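You operate a simulated robot arm through the tools that you are given. There is no shell and no other tool. Be economical: measure what you need, move in short steps, check, and stop when the job is done.

You run a simulated two-armed robot. Do the job below in one go: nothing can be reset, and whatever is moved stays where it is left.

## Task
Put the medium block on the counter top. Put two of the fittings from the top of the work table on the main shelf of the steel rack. Put one of the cups from the top of the work table on top of the battery there. Fetch the grey glasses case from the top of the work table and set it on the wooden block there. Shut the counter door. Open the tall drawer. Any order will do. Set down upright: fitting, cup.

Only the result counts: the job must be done as asked and must still hold three seconds after the hand-in. Knocking over, shifting, dropping, spilling or breaking anything else fails it.

## Robot
Two 7-joint arms with two-finger grippers on one trunk, on a base that drives. Base frame: it is fixed to the floor where the robot stands at the start and does not move with it; the origin is under the middle of the robot, x ahead of it, y to its left, z up; the surface under the hand at the start is at about z = 0.86. Units: m, rad, N and s.
The left shoulder is at the start at [0.082, 0.175, 1.07], the right one opposite. With the tool pointing down near the work surface each hand reaches from about 0.1 to 0.88 m from the robot's upright axis, wherever it stands, measured 20 degrees to its own side. Places, roughly: battery [0.5, -0.25, 1]; counter door [0.2, 1.2, 0.5]; counter top (49x19 cm) [0.46, 1.56, 0.9]; cup (7x7x9 cm) [0.7, -0.1, 0.9]; fitting [0.25, 0.25, 1]; glasses case [0.75, -0.25, 1]; main shelf of the steel rack [-0.9, -1.9, 0.7]; medium block (10x5x4 cm) [0.5, 0.2, 0.9]; tall drawer [0.6, 1.6, 0.3]; wooden block [0.75, -1, 0.75]. Payload 2.94 kg a hand.
The TCP of each hand is the grasp point between the finger pads, 0.03 m short of the fingertips. In the tool frame z runs along the fingers and y along their closing line. The gripper opens to 0.138 m. The gripper's body begins 0.109 m behind the TCP.
Orientation is that of the tool frame in the base frame, as a unit quaternion [x, y, z, w]. With the fingers straight down and closing along the base's y, the tool's x points along the base's -x, its y along +y and its z along -z.

## Interface
- The arms move only by the tool move_arm. It takes "left_commands", "right_commands" or both (then of equal length, played together; a hand with none holds still); each is a list of rows, each an object of numbers (a shift or turn left out is 0, a gripper value left out holds the last): "x", "y", "z": the shift along the base's x, y, z in units of 500 mm (1.0 is 500 mm); "wx", "wy", "wz": the turn, a rotation vector about the base's x, y, z in units of 120 degrees (1.0 is 120 degrees). In form: [{"x": .., "y": .., "z": .., "wx": .., "wy": .., "wz": ..}, ...]. A call has 1 to 20 rows; each row is the pose to reach, as a shift and turn from the pose commanded when the call began. "left_fingers" and "right_fingers" are, for a hand that has rows, the opening, from 0 (shut) to 1 (fully open), set as the call begins (left out, the last holds). A call with a number of a shift or a turn outside -1 to 1 is refused whole. A row lasts 0.2 s, in which the tool goes at most 0.05 m and 0.15 rad; a call with a longer step from one row to the next is refused whole, and so is a gripper value outside its range. Where a pose cannot be reached the arm comes as near as it can. A force on the tool above 40 N (or 10 N above the force at the start of the call, whichever is more), or a blocked arm, ends the call early, and 0.2 s more pass. The fingers move at their own pace and stop on an object; they squeeze with about 27 N. The grip force told is the motor's: it shows also when the fingers shut on nothing. Time passes only in rows, and 0.2 s behind the last, so rows that repeat a pose let the fingers close. The reply holds the time, the measured pose of the TCP, the force on the tool along the base axes, the opening and the grip force, in the units named above and with some noise, with the torque about the TCP (base axes, N m) and any sound that the robot's microphone picked up.
- Cameras (640 x 400 px; columns grow to the right, rows downward): "scene" is now at [0.1847, 0.0315, 1.542]; the picture's right is [0.43, -0.91, -0.00], its down [-0.69, -0.32, -0.65] and it looks along [0.59, 0.28, -0.76] (base axes); focal length 214 px, centre (320, 200). "left" rides on the left gripper at [0.071, -0.019, -0.146] in its tool frame; the picture's right is [0.26, 0.97, 0.00], its down [-0.85, 0.23, -0.48] and it looks along [-0.46, 0.12, 0.88] (tool axes); focal length 280 px, centre (320, 200). "right" rides on the right gripper at [0.071, 0.019, -0.146] in its tool frame; the picture's right is [-0.26, 0.96, 0.00], its down [-0.85, -0.23, -0.48] and it looks along [-0.46, -0.12, 0.88] (tool axes); focal length 280 px, centre (320, 200).
- grab_frame(camera): a new picture of that camera. The clock stands still meanwhile.
- raise_lower(by): slides the trunk up (or, below 0, down) by that many m; the arms and the scene camera ride with it, the base frame stays. It gives what a move gives, with no picture.
- drive_base(legs): drives the robot by 1 to 6 legs, each [ahead, turn to the left] in m and rad, along the robot's own axes; the way and the turn of a leg run together, so that a leg with both is an arc; at most 1.5 m and 3.142 rad a leg. The arms and the cameras ride along, it lands a little off, and it stops where it bumps. It gives what a move gives.
- turn_head(pan, tilt): turns the head with the scene camera to pan (to the left, within 2.094 rad either way) and tilt (down, from -0.506 to 1.204), counted from straight ahead of the robot. It gives what a move gives.
- locate(camera, pixels): there is no depth. For up to 12 entries [column, row, z] of the newest picture of that camera ("zoom" is the newest enlarged one), the place [x, y] in the base frame at which the ray of that pixel passes the height z, good to about 0.003 m. The clock stands still meanwhile.
- inspect(camera, box): a new picture of the part [left, top, right, bottom] of that camera's present view, enlarged. The clock stands still meanwhile.
- finish_job(): hands the job in; it is judged then, once.

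Keep the steps short. Do not move on a guess: measure, check each grasp and each placing, and mend mistakes. In all there are 124 turns and 136 pictures (those below and enlarged ones count). Leave the grippers open and the arms clear of the work at the hand-in unless told otherwise, and finish with a single line.

The tools are called by a JSON object that holds its "method" and its "body". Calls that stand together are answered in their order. move_arm: Moves the arms, as the interface text tells. Its arguments: {"type":"object","properties":{"left_commands":{"type":"array"},"left_fingers":{"type":"number"},"right_commands":{"type":"array"},"right_fingers":{"type":"number"}},"required":[]} The other tools are called the same way: raise_lower (by) slides the trunk up or down; drive_base (legs) drives the base; turn_head (pan, tilt) turns the head that bears the scene camera; grab_frame (camera) takes a picture; locate (camera, pixels) gives the place at which the rays of pixels pass given heights; inspect (camera, box) takes an enlarged picture of a part of a camera's view; finish_job () hands the job in.

At the start:

```text
clock: 0.0
left_ee_pos: [0.6807, 0.153, 1.2683]
left_tool_rot: [-0.001, 1.0, -0.001, 0.0]
left_wrist_force: [0.3, 0.4, 0.0]
left_moment: [0.03, 0.04, 0.01]
left_width: 0.138
left_grip_force: 0.1
right_ee_pos: [0.3803, -0.2045, 1.1605]
right_tool_rot: [0.0, 1.0, 0.0, 0.0]
right_wrist_force: [0.1, 0.7, -0.3]
right_moment: [-0.01, -0.03, -0.02]
right_width: 0.1382
right_grip_force: 0.2
trunk travel left (down, up): [-0.244, 0.49]
robot x, y, heading: [-0.0028, 0.0003, -0.001]
head pan, tilt: [0.44, 0.864]
```

scene: 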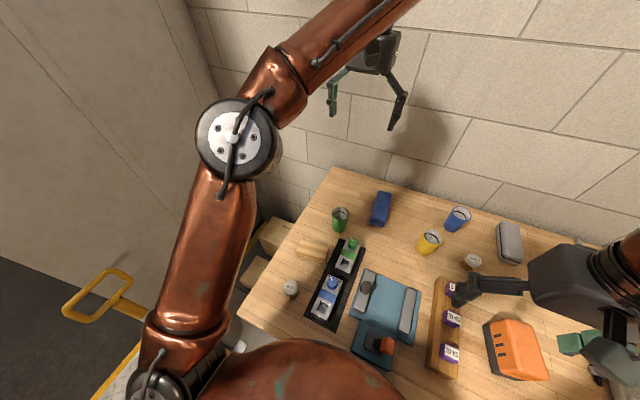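
right: 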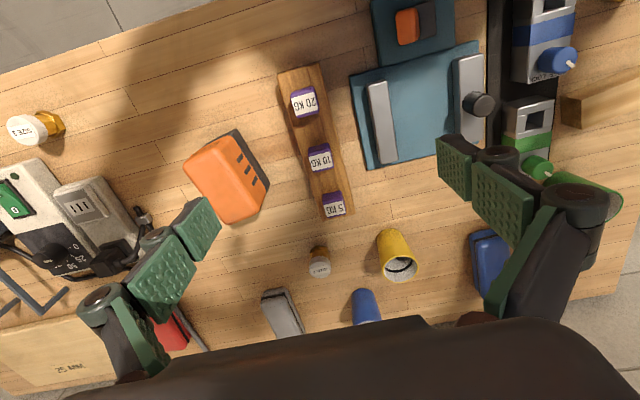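
left: 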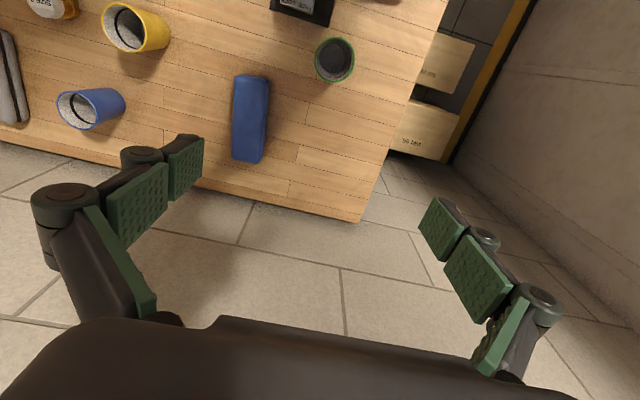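

I see the work table with cups, fittings, battery and cases. First I look at the right part of the table by turning the head.

{"method": "turn_head", "body": {"pan": -0.5, "tilt": 0.8}}

{"method": "grab_frame", "body": {"camera": "scene"}}

{"method": "turn_head", "body": {"pan": 1.3, "tilt": 0.6}}

{"method": "grab_frame", "body": {"camera": "scene"}}

{"method": "turn_head", "body": {"pan": -1.9, "tilt": 0.5}}

{"method": "grab_frame", "body": {"camera": "scene"}}

```text
clock: 1.2
left_ee_pos: [0.6811, 0.1527, 1.2687]
left_tool_rot: [-0.001, 1.0, 0.0, 0.0]
left_wrist_force: [-0.2, -0.5, 0.0]
left_moment: [-0.02, 0.0, 0.04]
left_width: 0.1381
left_grip_force: 0.1
right_ee_pos: [0.3792, -0.2052, 1.1599]
right_tool_rot: [0.0, 1.0, 0.0, 0.0]
right_wrist_force: [-0.2, 0.0, -0.4]
right_moment: [0.0, -0.01, -0.03]
right_width: 0.1381
right_grip_force: 0.0
trunk travel left (down, up): [-0.244, 0.49]
robot x, y, heading: [-0.0012, 0.0002, -0.002]
head pan, tilt: [-0.499, 0.799]
```

```text
132 pictures are left
```

scene: 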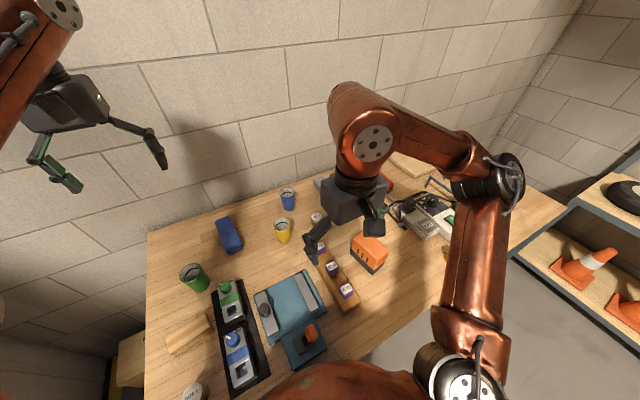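

```text
clock: 3.0
left_ee_pos: [0.6811, 0.1525, 1.2687]
left_tool_rot: [-0.001, 1.0, 0.0, 0.0]
left_wrist_force: [-0.2, 0.2, 0.3]
left_moment: [0.0, -0.04, 0.03]
left_width: 0.1381
left_grip_force: 0.0
right_ee_pos: [0.3807, -0.2058, 1.16]
right_tool_rot: [0.0, 1.0, 0.0, 0.0]
right_wrist_force: [0.5, -0.3, -0.3]
right_moment: [-0.01, 0.03, -0.02]
right_width: 0.1378
right_grip_force: 0.1
trunk travel left (down, up): [-0.244, 0.49]
robot x, y, heading: [0.0002, 0.0006, -0.001]
head pan, tilt: [1.3, 0.6]
```

```text
131 pictures are left
```

scene: 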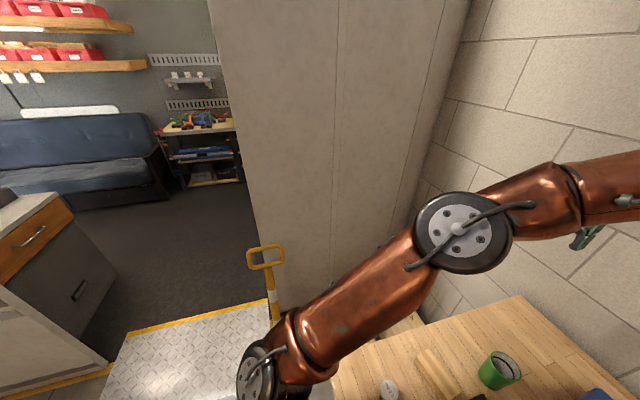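

```text
clock: 5.8
left_ee_pos: [0.6799, 0.1513, 1.2691]
left_tool_rot: [0.0, 1.0, 0.0, -0.001]
left_wrist_force: [0.3, -0.8, -0.1]
left_moment: [-0.02, 0.02, -0.02]
left_width: 0.138
left_grip_force: 0.0
right_ee_pos: [0.3801, -0.2047, 1.1598]
right_tool_rot: [0.0, 1.0, 0.001, 0.0]
right_wrist_force: [0.8, 0.2, 0.7]
right_moment: [0.0, -0.01, 0.01]
right_width: 0.1381
right_grip_force: 0.0
trunk travel left (down, up): [-0.244, 0.49]
robot x, y, heading: [0.0035, 0.0038, -0.001]
head pan, tilt: [-1.901, 0.499]
```

```text
130 pictures are left
```

scene: 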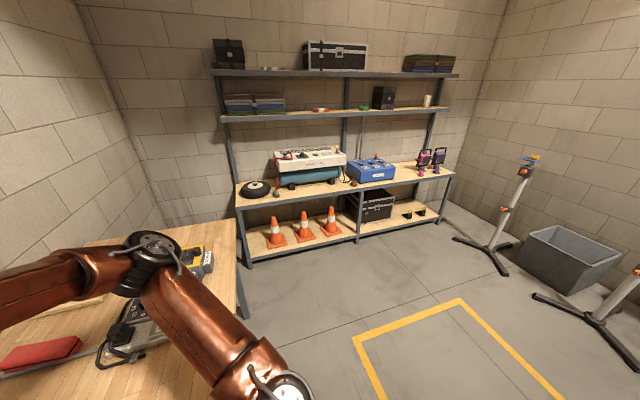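

The counter is not obvious. I look further left and around.

{"method": "turn_head", "body": {"pan": 2.0, "tilt": 0.7}}

{"method": "grab_frame", "body": {"camera": "scene"}}

{"method": "turn_head", "body": {"pan": 1.2, "tilt": 1.1}}

{"method": "grab_frame", "body": {"camera": "scene"}}

{"method": "turn_head", "body": {"pan": 1.2, "tilt": 0.1}}

{"method": "grab_frame", "body": {"camera": "scene"}}

```text
clock: 9.0
left_ee_pos: [0.681, 0.1531, 1.2685]
left_tool_rot: [-0.001, 1.0, 0.0, 0.0]
left_wrist_force: [0.6, -0.5, 0.5]
left_moment: [0.02, 0.0, 0.03]
left_width: 0.1382
left_grip_force: 0.0
right_ee_pos: [0.3801, -0.2047, 1.1596]
right_tool_rot: [0.001, 1.0, 0.001, -0.001]
right_wrist_force: [-0.3, 0.4, 0.3]
right_moment: [-0.02, 0.0, 0.02]
right_width: 0.1383
right_grip_force: 0.0
trunk travel left (down, up): [-0.244, 0.49]
robot x, y, heading: [-0.0034, 0.0003, 0.0]
head pan, tilt: [2.0, 0.7]
```

```text
129 pictures are left
```

scene: 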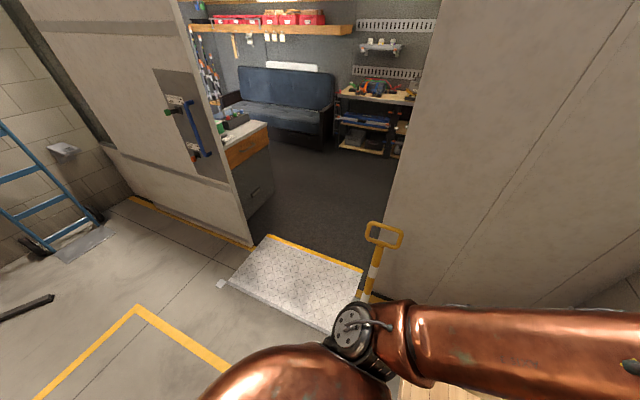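

```text
clock: 10.1
left_ee_pos: [0.6816, 0.1529, 1.2694]
left_tool_rot: [0.0, 1.0, 0.0, 0.001]
left_wrist_force: [0.3, 0.4, 0.9]
left_moment: [-0.03, -0.01, -0.01]
left_width: 0.1381
left_grip_force: 0.1
right_ee_pos: [0.3795, -0.2067, 1.1609]
right_tool_rot: [0.0, 1.0, 0.0, 0.0]
right_wrist_force: [0.2, 1.0, -0.5]
right_moment: [0.02, 0.02, 0.01]
right_width: 0.138
right_grip_force: 0.0
trunk travel left (down, up): [-0.244, 0.49]
robot x, y, heading: [0.002, -0.0032, -0.003]
head pan, tilt: [1.201, 1.1]
```

```text
128 pictures are left
```

scene: 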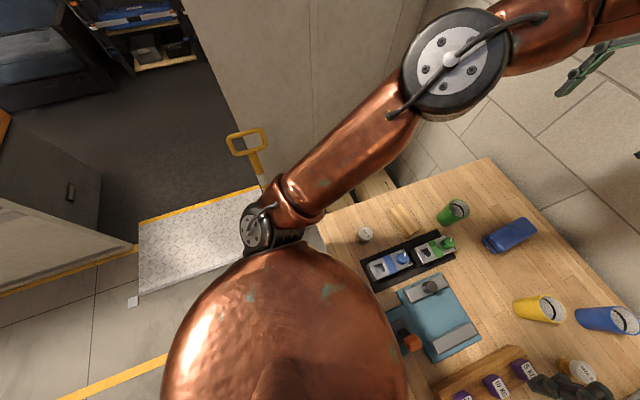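

```text
clock: 11.4
left_ee_pos: [0.6811, 0.1543, 1.2694]
left_tool_rot: [0.0, 1.0, 0.0, 0.0]
left_wrist_force: [0.3, -0.5, -0.3]
left_moment: [0.01, -0.02, -0.02]
left_width: 0.1382
left_grip_force: 0.1
right_ee_pos: [0.3797, -0.2046, 1.1605]
right_tool_rot: [0.0, 1.0, 0.001, 0.0]
right_wrist_force: [-1.0, -1.5, -0.3]
right_moment: [-0.01, 0.04, 0.02]
right_width: 0.1379
right_grip_force: 0.1
trunk travel left (down, up): [-0.244, 0.49]
robot x, y, heading: [-0.003, 0.0009, 0.001]
head pan, tilt: [1.201, 0.099]
```

```text
127 pictures are left
```

scene: 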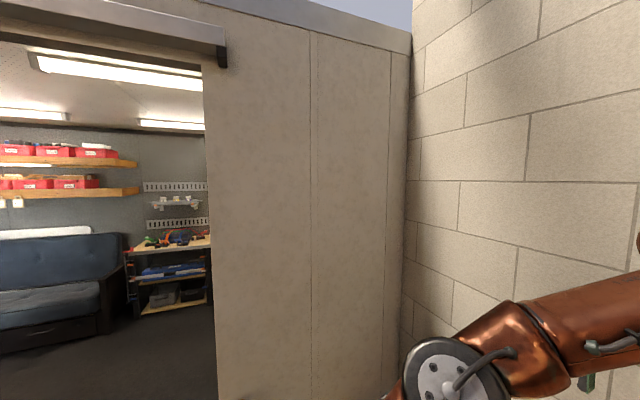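

The counter is evidently inside the room behind the right wall panel. Now I look at the table in detail, zooming on the parts.

{"method": "turn_head", "body": {"pan": 0.3, "tilt": 0.95}}

{"method": "grab_frame", "body": {"camera": "scene"}}

{"method": "inspect", "body": {"camera": "scene", "box": [200, 130, 420, 268]}}

{"method": "inspect", "body": {"camera": "right", "box": [0, 80, 320, 400]}}

```text
clock: 12.6
left_ee_pos: [0.6806, 0.1539, 1.269]
left_tool_rot: [-0.001, 1.0, 0.0, 0.0]
left_wrist_force: [0.0, 0.2, -0.4]
left_moment: [0.0, 0.02, 0.0]
left_width: 0.1382
left_grip_force: 0.0
right_ee_pos: [0.3806, -0.2061, 1.1601]
right_tool_rot: [0.0, 1.0, -0.001, 0.0]
right_wrist_force: [-0.2, 0.1, 0.2]
right_moment: [-0.02, -0.01, 0.02]
right_width: 0.1382
right_grip_force: 0.1
trunk travel left (down, up): [-0.244, 0.49]
robot x, y, heading: [0.001, -0.0007, 0.001]
head pan, tilt: [0.3, 0.949]
```

```text
126 pictures are left
```

scene: 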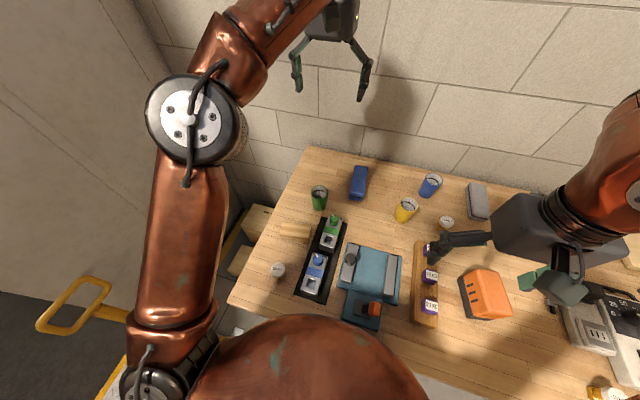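

```text
2.90 times, centred on (310, 199) of scene
```

zoom: 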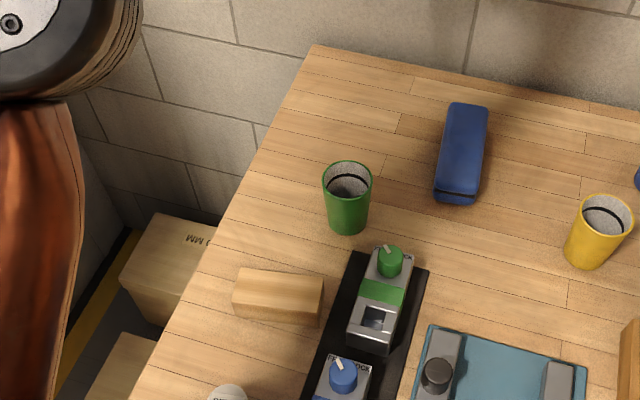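

```text
1.25 times, centred on (160, 240) of right
```

zoom: 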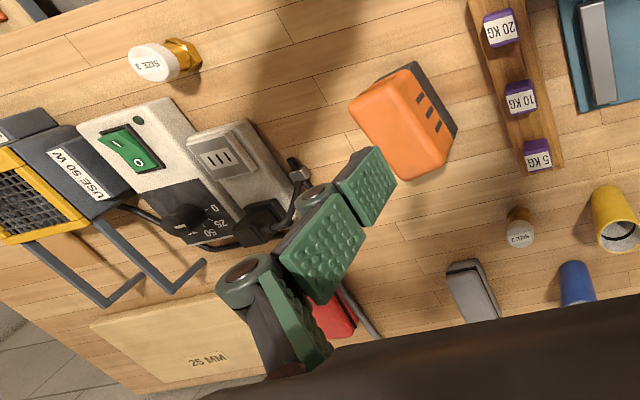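

I read positions: block top corners near (282,222),(312,226),(311,238),(280,233); fitting (277,268), fitting 2 (447,221); cups and case, battery.

{"method": "locate", "body": {"camera": "scene", "pixels": [[282.4, 222.4, 0.9], [311.7, 225.9, 0.9], [310.7, 237.6, 0.9], [280, 232.8, 0.9], [277, 267, 0.9], [447, 221, 0.9], [431, 179, 0.95], [406, 203, 0.95], [319, 191, 0.95], [478, 186, 0.9], [470, 185, 0.9], [488, 214, 0.9]]}}

{"method": "inspect", "body": {"camera": "scene", "box": [380, 150, 540, 350]}}

{"method": "inspect", "body": {"camera": "right", "box": [160, 100, 480, 300]}}

```text
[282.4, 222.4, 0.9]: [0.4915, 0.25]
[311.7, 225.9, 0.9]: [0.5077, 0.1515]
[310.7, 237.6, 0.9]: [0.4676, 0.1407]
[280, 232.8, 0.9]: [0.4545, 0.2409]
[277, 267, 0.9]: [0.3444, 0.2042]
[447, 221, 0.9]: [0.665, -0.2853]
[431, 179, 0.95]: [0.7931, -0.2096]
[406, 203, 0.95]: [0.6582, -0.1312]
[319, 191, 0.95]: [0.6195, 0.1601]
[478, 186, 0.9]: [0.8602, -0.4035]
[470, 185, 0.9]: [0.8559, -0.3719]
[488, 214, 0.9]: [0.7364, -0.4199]
```

```text
2.00 times, centred on (460, 250) of scene
```

zoom: 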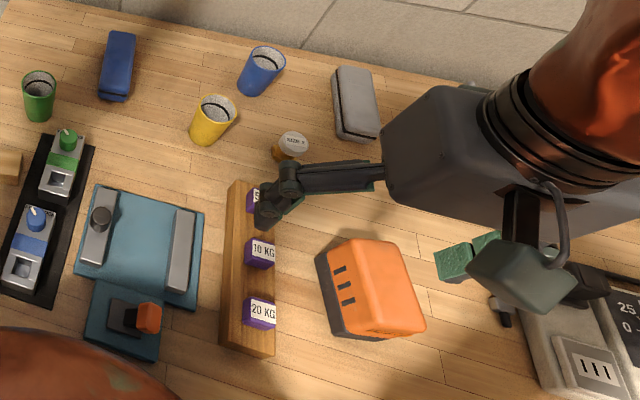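

```text
2.00 times, centred on (320, 200) of right
```

zoom: 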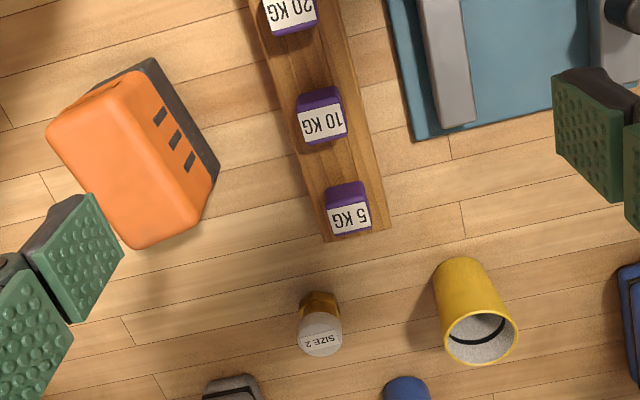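

The wood piece matches the medium block (10x5 cm at about 0.48, 0.196). Yellow cup about (0.65,-0.13). I move the right hand over the yellow cup and the left hand over the block, turned to close across it, then look.

{"method": "move_arm", "body": {"right_commands": [{"x": 0.054, "y": 0.015, "z": -0.008}, {"x": 0.108, "y": 0.03, "z": -0.016}, {"x": 0.162, "y": 0.045, "z": -0.024}, {"x": 0.216, "y": 0.06, "z": -0.032}, {"x": 0.27, "y": 0.076, "z": -0.04}, {"x": 0.324, "y": 0.091, "z": -0.048}, {"x": 0.378, "y": 0.106, "z": -0.056}, {"x": 0.432, "y": 0.121, "z": -0.064}, {"x": 0.486, "y": 0.137, "z": -0.072}, {"x": 0.53, "y": 0.152, "z": -0.08}], "left_commands": [{"x": -0.04, "y": 0.008, "z": -0.02, "wz": -0.066}, {"x": -0.08, "y": 0.016, "z": -0.04, "wz": -0.132}, {"x": -0.12, "y": 0.024, "z": -0.06, "wz": -0.197}, {"x": -0.16, "y": 0.032, "z": -0.08, "wz": -0.263}, {"x": -0.2, "y": 0.04, "z": -0.1, "wz": -0.329}, {"x": -0.24, "y": 0.048, "z": -0.12, "wz": -0.395}, {"x": -0.28, "y": 0.056, "z": -0.14, "wz": -0.461}, {"x": -0.32, "y": 0.064, "z": -0.16, "wz": -0.526}, {"x": -0.36, "y": 0.072, "z": -0.18, "wz": -0.592}, {"x": -0.4, "y": 0.08, "z": -0.2, "wz": -0.658}]}}

{"method": "grab_frame", "body": {"camera": "right"}}

{"method": "grab_frame", "body": {"camera": "left"}}

{"method": "grab_frame", "body": {"camera": "scene"}}

```text
clock: 14.8
left_ee_pos: [0.4801, 0.1934, 1.1687]
left_tool_rot: [0.636, 0.772, -0.002, 0.001]
left_wrist_force: [0.1, -0.4, 0.2]
left_moment: [-0.04, 0.0, 0.01]
left_width: 0.1378
left_grip_force: 0.0
right_ee_pos: [0.6451, -0.1294, 1.1193]
right_tool_rot: [0.0, 1.0, -0.001, 0.0]
right_wrist_force: [0.2, 0.7, -0.7]
right_moment: [-0.05, 0.03, -0.01]
right_width: 0.1379
right_grip_force: 0.1
trunk travel left (down, up): [-0.244, 0.49]
robot x, y, heading: [0.0017, 0.0004, 0.002]
head pan, tilt: [0.3, 0.949]
```

```text
121 pictures are left
```

right: 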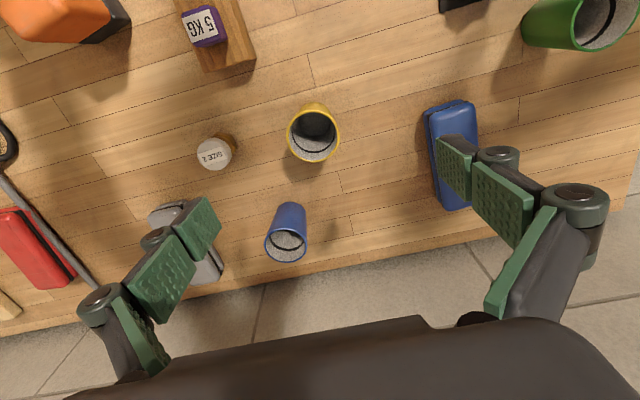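

```text
120 pictures are left
```

left: 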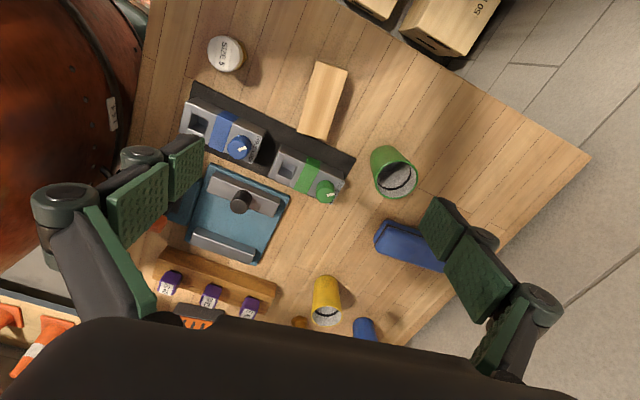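

```text
119 pictures are left
```

scene: 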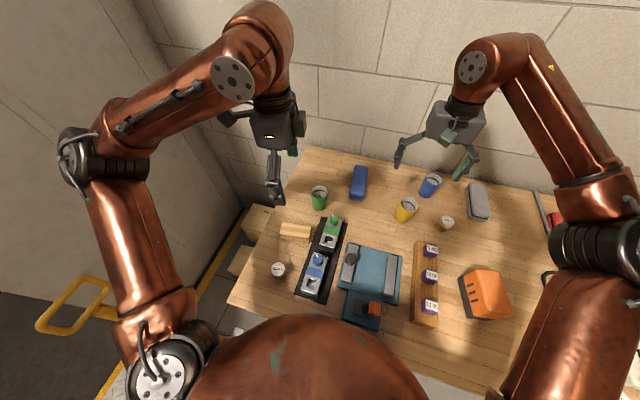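

Right hand hovers over the yellow cup (rim centre ≈(314,134)), left over the block (top corners (315,62),(348,70),(328,139),(298,131)). Measure them.

{"method": "locate", "body": {"camera": "left", "pixels": [[315, 62, 0.9], [348, 70, 0.9], [329, 137, 0.9], [298, 128, 0.9], [224, 54, 0.9], [398, 178, 0.95]]}}

{"method": "locate", "body": {"camera": "right", "pixels": [[314, 134, 0.95], [314, 103, 0.86], [286, 243, 0.95], [214, 155, 0.9], [152, 213, 0.9], [222, 270, 0.9]]}}

{"method": "locate", "body": {"camera": "scene", "pixels": [[445, 224, 0.9], [405, 204, 0.95], [278, 268, 0.9], [476, 268, 0.94], [500, 270, 0.94], [512, 312, 0.94], [482, 316, 0.94], [460, 279, 0.86], [468, 318, 0.86]]}}

{"method": "inspect", "body": {"camera": "scene", "box": [430, 240, 550, 340]}}

```text
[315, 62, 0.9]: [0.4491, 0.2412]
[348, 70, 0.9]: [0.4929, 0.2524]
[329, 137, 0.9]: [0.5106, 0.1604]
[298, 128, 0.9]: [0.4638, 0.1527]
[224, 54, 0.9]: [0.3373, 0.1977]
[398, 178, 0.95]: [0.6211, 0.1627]
```

```text
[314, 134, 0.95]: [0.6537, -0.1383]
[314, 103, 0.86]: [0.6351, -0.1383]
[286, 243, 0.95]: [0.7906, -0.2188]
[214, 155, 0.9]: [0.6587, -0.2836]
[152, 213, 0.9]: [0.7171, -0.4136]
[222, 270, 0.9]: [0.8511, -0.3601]
```

```text
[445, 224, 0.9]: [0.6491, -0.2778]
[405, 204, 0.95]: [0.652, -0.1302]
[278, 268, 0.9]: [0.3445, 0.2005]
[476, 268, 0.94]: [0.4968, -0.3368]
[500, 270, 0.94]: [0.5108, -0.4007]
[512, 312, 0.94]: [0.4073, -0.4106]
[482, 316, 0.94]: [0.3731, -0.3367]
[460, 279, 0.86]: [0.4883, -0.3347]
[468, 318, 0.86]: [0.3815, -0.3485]
```

```text
4.00 times, centred on (490, 290) of scene
```

zoom: 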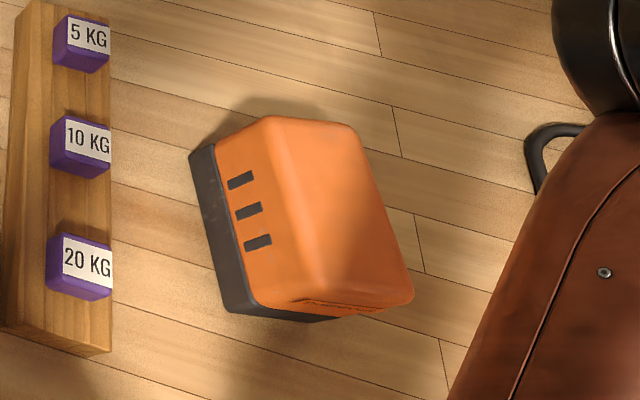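

Cup centre ≈ (0.653,-0.136), block centre ≈ (0.479,0.199). Battery height I will measure later. Lower the right hand around the cup (TCP z≈0.915), and lower the left part-way.

{"method": "move_arm", "body": {"right_commands": [{"x": 0.016, "y": -0.013, "z": -0.09}, {"x": 0.016, "y": -0.013, "z": -0.18}, {"x": 0.016, "y": -0.013, "z": -0.27}, {"x": 0.016, "y": -0.013, "z": -0.34}, {"x": 0.016, "y": -0.013, "z": -0.408}, {"x": 0.016, "y": -0.013, "z": -0.408}], "left_commands": [{"x": -0.002, "y": 0.011, "z": -0.09}, {"x": -0.002, "y": 0.011, "z": -0.18}, {"x": -0.002, "y": 0.011, "z": -0.27}, {"x": -0.002, "y": 0.011, "z": -0.36}, {"x": -0.002, "y": 0.011, "z": -0.42}, {"x": -0.002, "y": 0.011, "z": -0.46}]}}

{"method": "grab_frame", "body": {"camera": "right"}}

{"method": "grab_frame", "body": {"camera": "left"}}

```text
clock: 16.2
left_ee_pos: [0.4804, 0.1996, 0.9389]
left_tool_rot: [0.635, 0.772, -0.001, 0.0]
left_wrist_force: [-1.1, 0.2, -0.1]
left_moment: [-0.06, -0.03, 0.01]
left_width: 0.1382
left_grip_force: 0.1
right_ee_pos: [0.6522, -0.1351, 0.9163]
right_tool_rot: [0.0, 1.0, 0.001, -0.001]
right_wrist_force: [-0.2, -0.5, 1.0]
right_moment: [0.0, 0.01, 0.02]
right_width: 0.138
right_grip_force: 0.0
trunk travel left (down, up): [-0.244, 0.49]
robot x, y, heading: [-0.0023, 0.0015, 0.004]
head pan, tilt: [0.3, 0.949]
```

```text
117 pictures are left
```

right: 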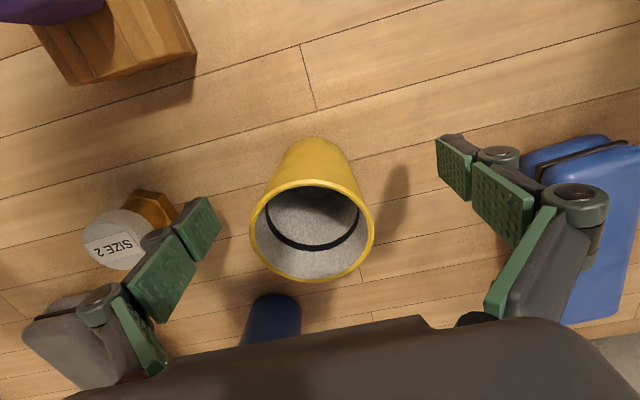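

```text
116 pictures are left
```

left: 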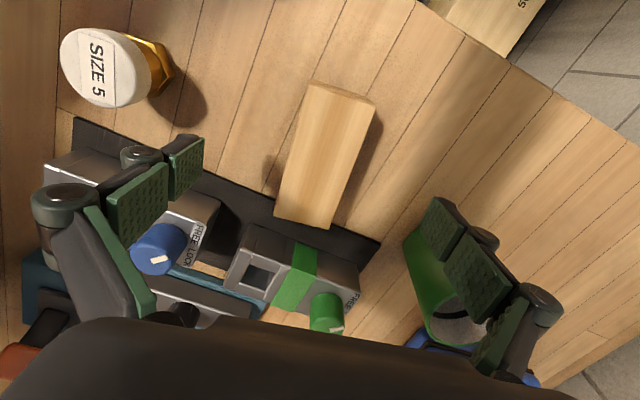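

Cup centred between the right fingers: close right. Left: I narrow the fingers to 9 cm before descending, as the device with the blue knob is close; measure it too.

{"method": "locate", "body": {"camera": "left", "pixels": [[312, 80, 0.9], [376, 98, 0.9], [326, 228, 0.9], [275, 215, 0.9], [222, 200, 0.93], [75, 120, 0.86], [381, 240, 0.86], [190, 180, 0.93]]}}

{"method": "move_arm", "body": {"right_commands": [{"x": 0}, {"x": 0}, {"x": 0}, {"x": 0}, {"x": 0}, {"x": 0}], "right_fingers": 0, "left_commands": [{"x": 0}, {"x": 0}, {"x": 0}, {"x": 0}, {"x": 0}, {"x": 0}], "left_fingers": 0.62}}

```text
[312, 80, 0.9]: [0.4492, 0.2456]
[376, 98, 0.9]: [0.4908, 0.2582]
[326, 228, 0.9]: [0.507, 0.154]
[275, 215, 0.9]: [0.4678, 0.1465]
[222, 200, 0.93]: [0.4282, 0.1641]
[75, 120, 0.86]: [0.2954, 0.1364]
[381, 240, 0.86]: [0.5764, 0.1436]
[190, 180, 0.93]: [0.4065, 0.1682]
```

```text
clock: 17.6
left_ee_pos: [0.4807, 0.1976, 0.9379]
left_tool_rot: [0.635, 0.772, 0.0, 0.0]
left_wrist_force: [0.1, -0.1, 0.6]
left_moment: [0.01, 0.01, 0.04]
left_width: 0.0855
left_grip_force: 0.1
right_ee_pos: [0.6527, -0.136, 0.9158]
right_tool_rot: [0.0, 1.0, 0.0, 0.0]
right_wrist_force: [0.3, -0.9, 1.1]
right_moment: [-0.04, 0.0, -0.05]
right_width: 0.0573
right_grip_force: 27.2
trunk travel left (down, up): [-0.244, 0.49]
robot x, y, heading: [-0.002, -0.0002, 0.004]
head pan, tilt: [0.3, 0.949]
```

Cup held (width 57 mm). Lift the cup; lower the left onto the block.

{"method": "move_arm", "body": {"right_commands": [{"z": 0.04}, {"z": 0.12}, {"z": 0.2}, {"z": 0.28}, {"z": 0.36}, {"z": 0.36}], "left_commands": [{"y": 0.012, "z": -0.02}, {"y": 0.012, "z": -0.04}, {"y": 0.012, "z": -0.06}, {"y": 0.012, "z": -0.07}, {"y": 0.012, "z": -0.08}, {"y": 0.012, "z": -0.08}]}}

{"method": "grab_frame", "body": {"camera": "left"}}

{"method": "grab_frame", "body": {"camera": "right"}}

```text
clock: 19.0
left_ee_pos: [0.4797, 0.2041, 0.8978]
left_tool_rot: [0.635, 0.772, -0.001, -0.001]
left_wrist_force: [-0.3, -0.4, 0.6]
left_moment: [0.02, -0.01, -0.02]
left_width: 0.0853
left_grip_force: 0.1
right_ee_pos: [0.6542, -0.1376, 1.0948]
right_tool_rot: [0.0, 1.0, 0.0, 0.0]
right_wrist_force: [0.0, -1.1, -0.2]
right_moment: [0.01, 0.04, 0.02]
right_width: 0.0574
right_grip_force: 26.9
trunk travel left (down, up): [-0.244, 0.49]
robot x, y, heading: [0.0019, 0.0013, 0.001]
head pan, tilt: [0.3, 0.949]
```

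```text
115 pictures are left
```

left: 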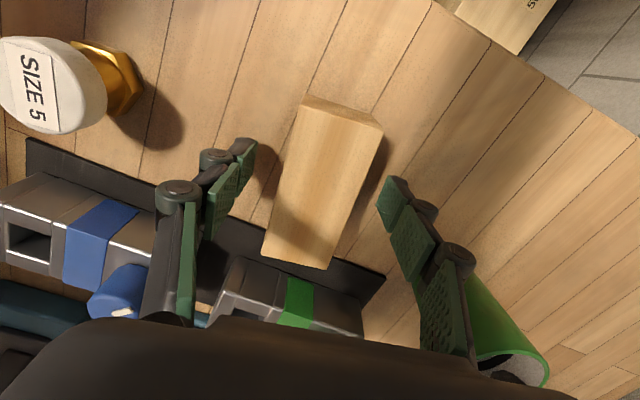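

```text
114 pictures are left
```

right: 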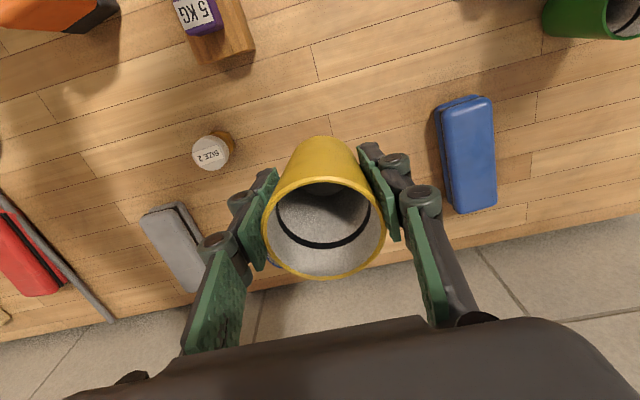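

Close left on the block, and carry the cup above the battery for a look.

{"method": "move_arm", "body": {"right_commands": [{"x": -0.053, "y": -0.058, "z": 0.02}, {"x": -0.107, "y": -0.116, "z": 0.04}, {"x": -0.16, "y": -0.174, "z": 0.06}, {"x": -0.214, "y": -0.232, "z": 0.08}, {"x": -0.267, "y": -0.29, "z": 0.1}, {"x": -0.32, "y": -0.348, "z": 0.11}, {"x": -0.374, "y": -0.406, "z": 0.11}, {"x": -0.428, "y": -0.464, "z": 0.11}, {"x": -0.428, "y": -0.464, "z": 0.11}], "left_commands": [{"x": 0}, {"x": 0}, {"x": 0}, {"x": 0}, {"x": 0}, {"x": 0}, {"x": 0}, {"x": 0}, {"x": 0}], "left_fingers": 0}}

{"method": "grab_frame", "body": {"camera": "right"}}

{"method": "grab_frame", "body": {"camera": "scene"}}

```text
clock: 21.0
left_ee_pos: [0.4796, 0.2048, 0.8973]
left_tool_rot: [0.635, 0.772, 0.001, 0.0]
left_wrist_force: [0.3, 0.0, 0.4]
left_moment: [0.11, 0.04, -0.06]
left_width: 0.045
left_grip_force: 27.6
right_ee_pos: [0.4375, -0.3673, 1.151]
right_tool_rot: [0.0, 1.0, -0.001, 0.0]
right_wrist_force: [0.4, -0.6, -0.2]
right_moment: [-0.01, 0.02, -0.05]
right_width: 0.0572
right_grip_force: 27.3
trunk travel left (down, up): [-0.244, 0.49]
robot x, y, heading: [0.0045, 0.0012, 0.002]
head pan, tilt: [0.3, 0.949]
```

```text
113 pictures are left
```

right: 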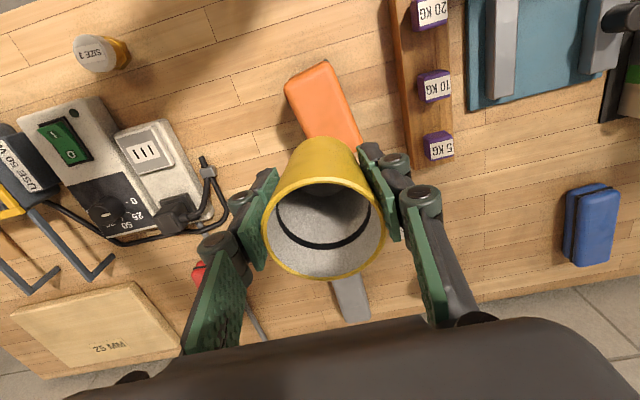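

```text
112 pictures are left
```

scene: 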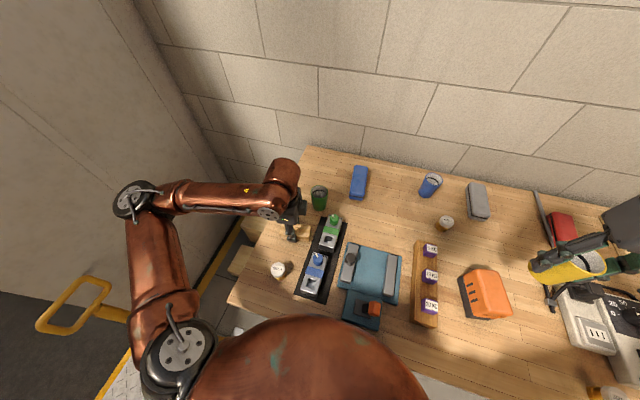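

I triangulate the battery's top with the near corners: right (287,84)/(330,61) vs scene (513,313)/(487,311), at several heights.

{"method": "locate", "body": {"camera": "right", "pixels": [[286, 86, 0.9], [286, 86, 0.93], [286, 86, 0.96], [286, 86, 1.0], [329, 61, 0.9], [329, 61, 0.93], [329, 61, 0.96], [329, 61, 1.0], [361, 143, 0.93], [361, 143, 0.96]]}}

{"method": "locate", "body": {"camera": "scene", "pixels": [[512, 313, 0.9], [512, 313, 0.93], [512, 313, 0.96], [512, 313, 1.0], [487, 315, 0.93], [487, 315, 0.96], [500, 271, 0.93], [500, 271, 0.96], [476, 268, 0.93], [476, 268, 0.96]]}}

{"method": "inspect", "body": {"camera": "right", "box": [240, 40, 400, 140]}}

{"method": "inspect", "body": {"camera": "scene", "box": [440, 250, 540, 330]}}

```text
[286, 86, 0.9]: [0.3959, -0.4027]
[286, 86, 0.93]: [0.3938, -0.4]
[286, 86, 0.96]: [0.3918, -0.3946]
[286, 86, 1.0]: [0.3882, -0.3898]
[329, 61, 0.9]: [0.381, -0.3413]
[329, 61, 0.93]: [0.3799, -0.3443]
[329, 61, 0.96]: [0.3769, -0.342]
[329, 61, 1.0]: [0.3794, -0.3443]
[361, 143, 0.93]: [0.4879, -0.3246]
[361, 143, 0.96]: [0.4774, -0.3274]
```

```text
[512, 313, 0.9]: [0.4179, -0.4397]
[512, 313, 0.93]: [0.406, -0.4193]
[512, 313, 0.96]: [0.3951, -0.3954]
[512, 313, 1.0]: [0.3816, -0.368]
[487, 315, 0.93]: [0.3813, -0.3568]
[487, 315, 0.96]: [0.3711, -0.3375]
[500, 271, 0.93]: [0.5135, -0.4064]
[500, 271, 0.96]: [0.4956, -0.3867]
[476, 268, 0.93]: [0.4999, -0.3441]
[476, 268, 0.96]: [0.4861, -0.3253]
```

```text
4.00 times, centred on (320, 90) of right
```

zoom: 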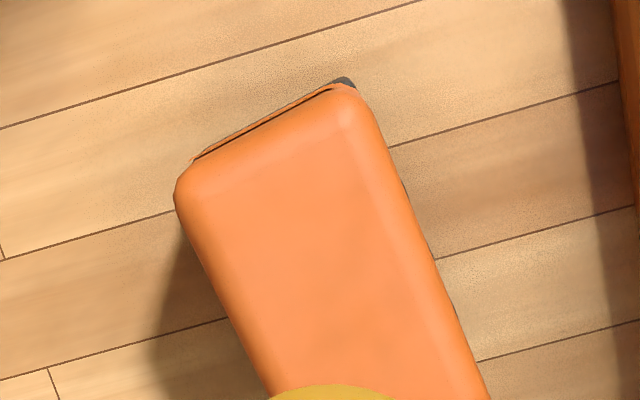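

```text
5.00 times, centred on (490, 290) of scene
```

zoom: 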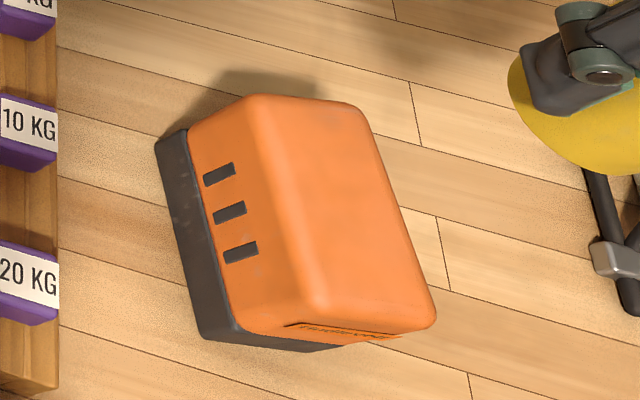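

Both views agree at z≈0.958, top centre ≈ (0.436,-0.362). Lower the cup (base 0.055 below TCP) to just above, and lift the block with the left.

{"method": "move_arm", "body": {"right_commands": [{"x": -0.003, "y": 0.01, "z": -0.06}, {"x": -0.003, "y": 0.01, "z": -0.12}, {"x": -0.003, "y": 0.01, "z": -0.18}, {"x": -0.003, "y": 0.01, "z": -0.22}, {"x": -0.003, "y": 0.01, "z": -0.25}, {"x": -0.003, "y": 0.01, "z": -0.25}], "left_commands": [{"z": 0.05}, {"z": 0.12}, {"z": 0.2}, {"z": 0.28}, {"z": 0.36}, {"z": 0.42}]}}

{"method": "grab_frame", "body": {"camera": "scene"}}

{"method": "grab_frame", "body": {"camera": "left"}}

```text
clock: 22.4
left_ee_pos: [0.4792, 0.2055, 1.11]
left_tool_rot: [0.636, 0.771, 0.0, 0.0]
left_wrist_force: [0.1, -0.3, -1.3]
left_moment: [-0.03, -0.02, 0.02]
left_width: 0.0449
left_grip_force: 27.3
right_ee_pos: [0.4367, -0.3626, 1.0263]
right_tool_rot: [0.001, 1.0, 0.0, 0.0]
right_wrist_force: [-0.2, -0.6, -0.2]
right_moment: [0.0, 0.0, 0.0]
right_width: 0.0569
right_grip_force: 26.9
trunk travel left (down, up): [-0.244, 0.49]
robot x, y, heading: [0.001, 0.0025, -0.002]
head pan, tilt: [0.3, 0.949]
```

```text
109 pictures are left
```

scene: 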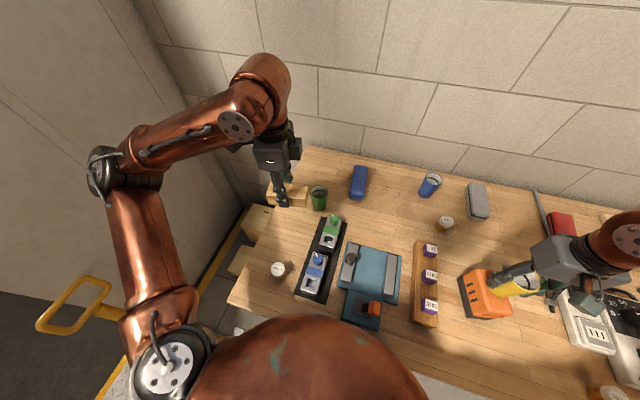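

```text
108 pictures are left
```

left: 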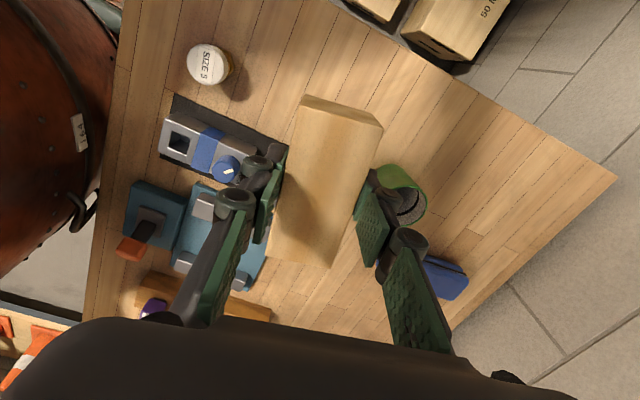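

Block is lifted. Lower the cup in small steps until it touches.

{"method": "move_arm", "body": {"right_commands": [{"z": -0.004}, {"z": -0.008}, {"z": -0.012}, {"z": -0.016}, {"z": -0.02}, {"z": -0.024}, {"z": -0.024}]}}

{"method": "inspect", "body": {"camera": "scene", "box": [440, 230, 580, 330]}}

```text
clock: 24.0
left_ee_pos: [0.4793, 0.2057, 1.11]
left_tool_rot: [0.635, 0.773, -0.001, 0.0]
left_wrist_force: [-0.8, 0.3, -1.7]
left_moment: [0.01, -0.01, 0.01]
left_width: 0.0451
left_grip_force: 27.0
right_ee_pos: [0.4383, -0.362, 1.0154]
right_tool_rot: [0.0, 1.0, 0.0, 0.0]
right_wrist_force: [0.3, -1.8, 18.3]
right_moment: [0.02, -0.13, 0.06]
right_width: 0.0563
right_grip_force: 27.6
trunk travel left (down, up): [-0.244, 0.49]
robot x, y, heading: [0.0001, -0.0032, -0.001]
head pan, tilt: [0.3, 0.949]
```

```text
4.00 times, centred on (510, 280) of scene
```

zoom: 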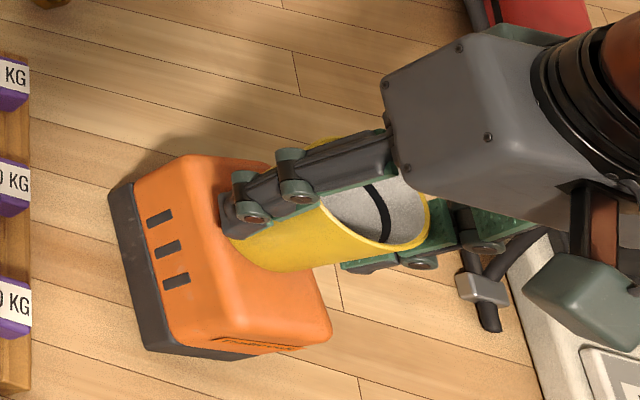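

Contact at 18 N. Ease up 1 mm and open, then look.

{"method": "move_arm", "body": {"right_commands": [{"z": 0.002}, {"z": 0.002}]}}

{"method": "move_arm", "body": {"right_commands": [{"z": 0}, {"z": 0}, {"z": 0}, {"z": 0}, {"z": 0}], "right_fingers": 0.85}}

{"method": "grab_frame", "body": {"camera": "right"}}

```text
clock: 24.6
left_ee_pos: [0.4793, 0.205, 1.109]
left_tool_rot: [0.636, 0.772, 0.0, 0.0]
left_wrist_force: [0.1, 0.7, -0.9]
left_moment: [0.03, -0.01, -0.01]
left_width: 0.0452
left_grip_force: 26.9
right_ee_pos: [0.4363, -0.362, 1.0153]
right_tool_rot: [0.0, 1.0, 0.0, 0.0]
right_wrist_force: [-1.3, 0.5, 10.0]
right_moment: [0.14, -0.06, 0.0]
right_width: 0.0562
right_grip_force: 27.0
trunk travel left (down, up): [-0.244, 0.49]
robot x, y, heading: [-0.0015, -0.0035, 0.004]
head pan, tilt: [0.3, 0.949]
```

```text
clock: 25.8
left_ee_pos: [0.4795, 0.2045, 1.1094]
left_tool_rot: [0.635, 0.773, 0.0, 0.0]
left_wrist_force: [0.5, -0.4, 0.6]
left_moment: [0.06, -0.01, 0.03]
left_width: 0.0451
left_grip_force: 26.3
right_ee_pos: [0.4379, -0.3637, 1.016]
right_tool_rot: [0.0, 1.0, 0.0, -0.001]
right_wrist_force: [-0.1, 0.4, 0.3]
right_moment: [0.0, 0.01, 0.01]
right_width: 0.1172
right_grip_force: 0.1
trunk travel left (down, up): [-0.244, 0.49]
robot x, y, heading: [-0.0001, 0.0012, -0.001]
head pan, tilt: [0.3, 0.949]
```

```text
106 pictures are left
```

right: 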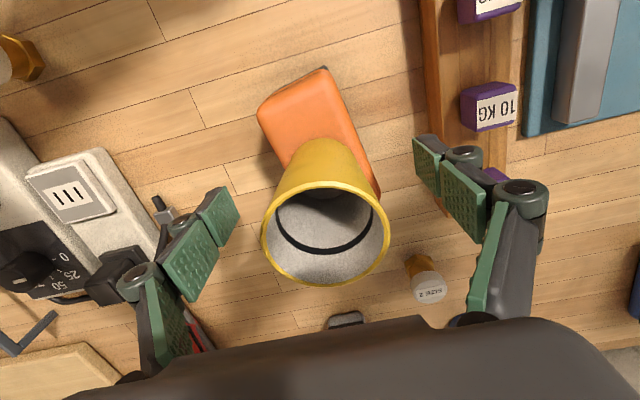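

Cup stands on the battery. Raise the right hand straight up, then go over the grey glasses case.

{"method": "move_arm", "body": {"right_commands": [{"z": 0.09}, {"z": 0.18}, {"z": 0.26}, {"x": 0.09, "z": 0.26}, {"x": 0.18, "y": -0.01, "z": 0.26}, {"x": 0.27, "y": -0.02, "z": 0.26}, {"x": 0.36, "y": -0.03, "z": 0.26}, {"x": 0.45, "y": -0.04, "z": 0.26}, {"x": 0.54, "y": -0.05, "z": 0.26}, {"x": 0.63, "y": -0.06, "z": 0.26}, {"x": 0.69, "y": -0.06, "z": 0.22}, {"x": 0.69, "y": -0.06, "z": 0.2}], "right_fingers": 0.85}}

{"method": "grab_frame", "body": {"camera": "right"}}

{"method": "grab_frame", "body": {"camera": "scene"}}

```text
clock: 28.4
left_ee_pos: [0.4786, 0.2048, 1.1092]
left_tool_rot: [0.635, 0.772, -0.001, 0.0]
left_wrist_force: [-0.2, -0.2, -0.8]
left_moment: [-0.01, -0.01, 0.01]
left_width: 0.045
left_grip_force: 27.0
right_ee_pos: [0.7145, -0.3559, 1.1006]
right_tool_rot: [0.002, 1.0, 0.0, 0.001]
right_wrist_force: [-0.7, -0.6, 0.7]
right_moment: [0.0, -0.05, 0.03]
right_width: 0.1175
right_grip_force: 0.0
right hand out of reach, approached as far as the arm can: row 9, 10, 11, 12
trunk travel left (down, up): [-0.244, 0.49]
robot x, y, heading: [-0.0001, 0.0013, -0.001]
head pan, tilt: [0.3, 0.949]
```

```text
105 pictures are left
```

right: 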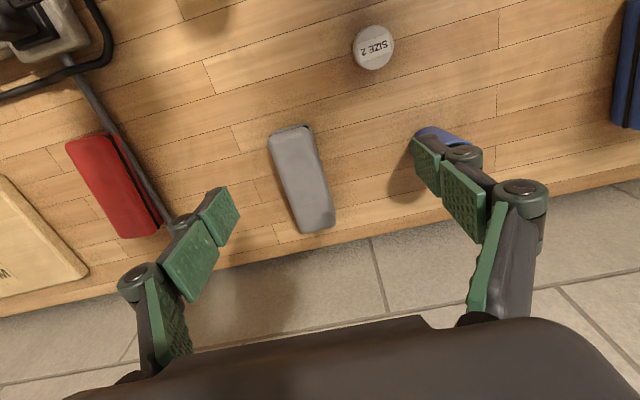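

```text
104 pictures are left
```

scene: 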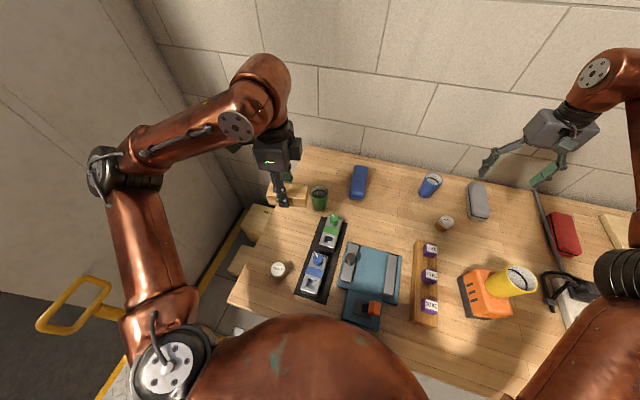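

The case is beyond reach from here. I measure the table edge and the case, to plan a drive.

{"method": "locate", "body": {"camera": "scene", "pixels": [[229, 302, 0.86], [460, 368, 0.86], [310, 148, 0.86], [606, 220, 0.86], [629, 232, 0.86], [470, 184, 0.89], [485, 182, 0.89], [490, 214, 0.89], [472, 215, 0.89]]}}

{"method": "locate", "body": {"camera": "right", "pixels": [[268, 132, 0.89], [307, 126, 0.89], [335, 222, 0.89], [301, 233, 0.89], [0, 175, 0.88], [88, 268, 0.88], [160, 228, 0.9], [120, 236, 0.9]]}}

{"method": "turn_head", "body": {"pan": -0.7, "tilt": 1.0}}

{"method": "grab_frame", "body": {"camera": "scene"}}

```text
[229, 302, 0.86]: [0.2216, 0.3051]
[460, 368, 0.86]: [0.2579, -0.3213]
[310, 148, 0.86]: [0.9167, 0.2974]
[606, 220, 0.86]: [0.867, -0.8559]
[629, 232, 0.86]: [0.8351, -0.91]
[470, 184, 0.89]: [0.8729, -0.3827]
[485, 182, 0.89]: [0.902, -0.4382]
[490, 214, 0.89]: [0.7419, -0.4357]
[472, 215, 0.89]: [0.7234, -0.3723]
```

```text
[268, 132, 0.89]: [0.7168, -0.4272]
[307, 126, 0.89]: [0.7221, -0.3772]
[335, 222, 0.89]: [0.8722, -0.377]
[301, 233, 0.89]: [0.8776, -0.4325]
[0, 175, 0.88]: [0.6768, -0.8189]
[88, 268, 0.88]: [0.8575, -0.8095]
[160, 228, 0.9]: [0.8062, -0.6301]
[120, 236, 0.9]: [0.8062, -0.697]
```

```text
clock: 29.6
left_ee_pos: [0.4791, 0.2048, 1.1105]
left_tool_rot: [0.636, 0.772, 0.0, 0.001]
left_wrist_force: [-0.2, -0.2, -0.9]
left_moment: [-0.01, 0.03, 0.01]
left_width: 0.0453
left_grip_force: 27.2
right_ee_pos: [0.7157, -0.3556, 1.1015]
right_tool_rot: [0.001, 1.0, 0.0, 0.001]
right_wrist_force: [0.1, 0.5, -0.3]
right_moment: [0.03, 0.0, 0.01]
right_width: 0.1172
right_grip_force: 0.1
trunk travel left (down, up): [-0.244, 0.49]
robot x, y, heading: [0.0025, -0.0021, -0.001]
head pan, tilt: [-0.7, 1.0]
```

```text
103 pictures are left
```

scene: 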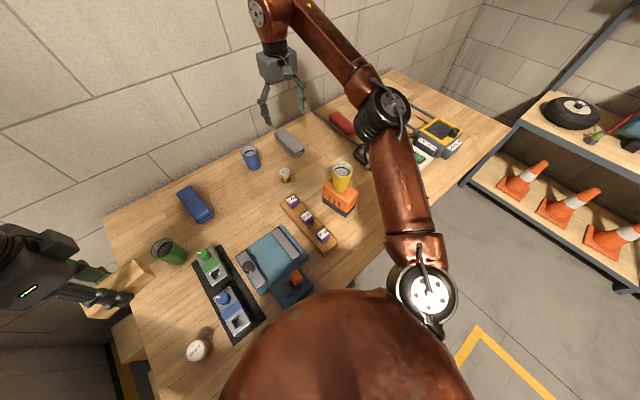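

I retract both arms and raise the hands before driving along the table to its right part.

{"method": "move_arm", "body": {"right_commands": [{"x": -0.04, "y": 0.01, "z": 0.06}, {"x": -0.12, "y": 0.03, "z": 0.1}, {"x": -0.2, "y": 0.06, "z": 0.14}, {"x": -0.28, "y": 0.1, "z": 0.18}, {"x": -0.36, "y": 0.13, "z": 0.2}, {"x": -0.44, "y": 0.17, "z": 0.2}, {"x": -0.52, "y": 0.2, "z": 0.2}, {"x": -0.6, "y": 0.23, "z": 0.2}, {"x": -0.68, "y": 0.27, "z": 0.2}, {"x": -0.76, "y": 0.3, "z": 0.2}], "left_commands": [{"x": 0, "z": 0.05}, {"x": 0, "z": 0.1}, {"x": 0, "z": 0.15}, {"x": -0.05, "z": 0.2}, {"x": -0.1, "z": 0.2}, {"x": -0.15, "y": 0.02, "z": 0.2}, {"x": -0.2, "y": 0.04, "z": 0.2}, {"x": -0.24, "y": 0.04, "z": 0.2}, {"x": -0.24, "y": 0.04, "z": 0.2}, {"x": -0.24, "y": 0.04, "z": 0.2}]}}

{"method": "drive_base", "body": {"legs": [[0, -1.571], [0.68, 0]]}}

{"method": "turn_head", "body": {"pan": 1.1, "tilt": 0.9}}

{"method": "grab_frame", "body": {"camera": "scene"}}

```text
clock: 31.8
left_ee_pos: [0.3591, 0.2244, 1.2093]
left_tool_rot: [0.636, 0.772, -0.001, 0.001]
left_wrist_force: [-0.3, -0.5, -1.0]
left_moment: [0.02, -0.02, -0.01]
left_width: 0.0452
left_grip_force: 26.9
right_ee_pos: [0.3339, -0.2059, 1.2001]
right_tool_rot: [0.0, 1.0, 0.0, 0.0]
right_wrist_force: [0.0, -0.3, -0.3]
right_moment: [0.01, -0.03, 0.02]
right_width: 0.1173
right_grip_force: 0.1
trunk travel left (down, up): [-0.244, 0.49]
robot x, y, heading: [-0.0029, 0.0004, 0.003]
head pan, tilt: [-0.7, 1.0]
```

```text
clock: 39.4
left_ee_pos: [0.2187, -1.0348, 1.2086]
left_tool_rot: [0.996, 0.094, 0.001, -0.001]
left_wrist_force: [0.9, 0.8, -1.2]
left_moment: [0.04, -0.02, 0.01]
left_width: 0.045
left_grip_force: 26.7
right_ee_pos: [-0.2117, -1.008, 1.1992]
right_tool_rot: [0.71, 0.704, 0.0, 0.0]
right_wrist_force: [0.5, -0.1, -0.1]
right_moment: [0.05, -0.01, 0.0]
right_width: 0.1173
right_grip_force: 0.0
trunk travel left (down, up): [-0.244, 0.49]
robot x, y, heading: [-0.0058, -0.6722, -1.575]
head pan, tilt: [-0.7, 1.0]
```

```text
clock: 41.2
left_ee_pos: [0.2176, -1.0337, 1.2088]
left_tool_rot: [0.996, 0.093, -0.001, 0.001]
left_wrist_force: [0.4, -0.3, -1.2]
left_moment: [0.04, -0.02, -0.02]
left_width: 0.0452
left_grip_force: 26.2
right_ee_pos: [-0.2114, -1.0067, 1.1984]
right_tool_rot: [0.71, 0.705, 0.0, 0.0]
right_wrist_force: [-0.7, 0.8, -0.5]
right_moment: [0.01, 0.03, 0.0]
right_width: 0.117
right_grip_force: 0.0
trunk travel left (down, up): [-0.244, 0.49]
robot x, y, heading: [-0.0011, -0.674, -1.574]
head pan, tilt: [1.1, 0.901]
```

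```text
102 pictures are left
```

scene: 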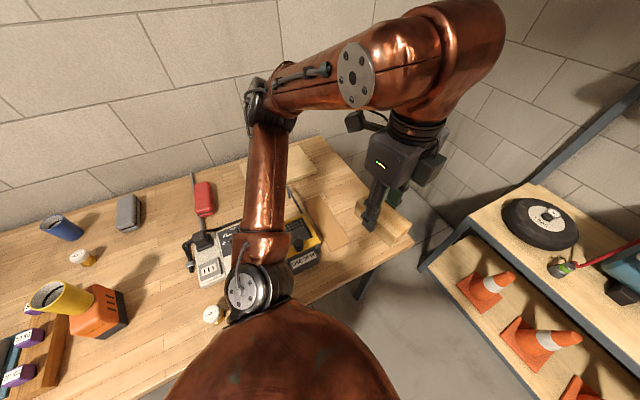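

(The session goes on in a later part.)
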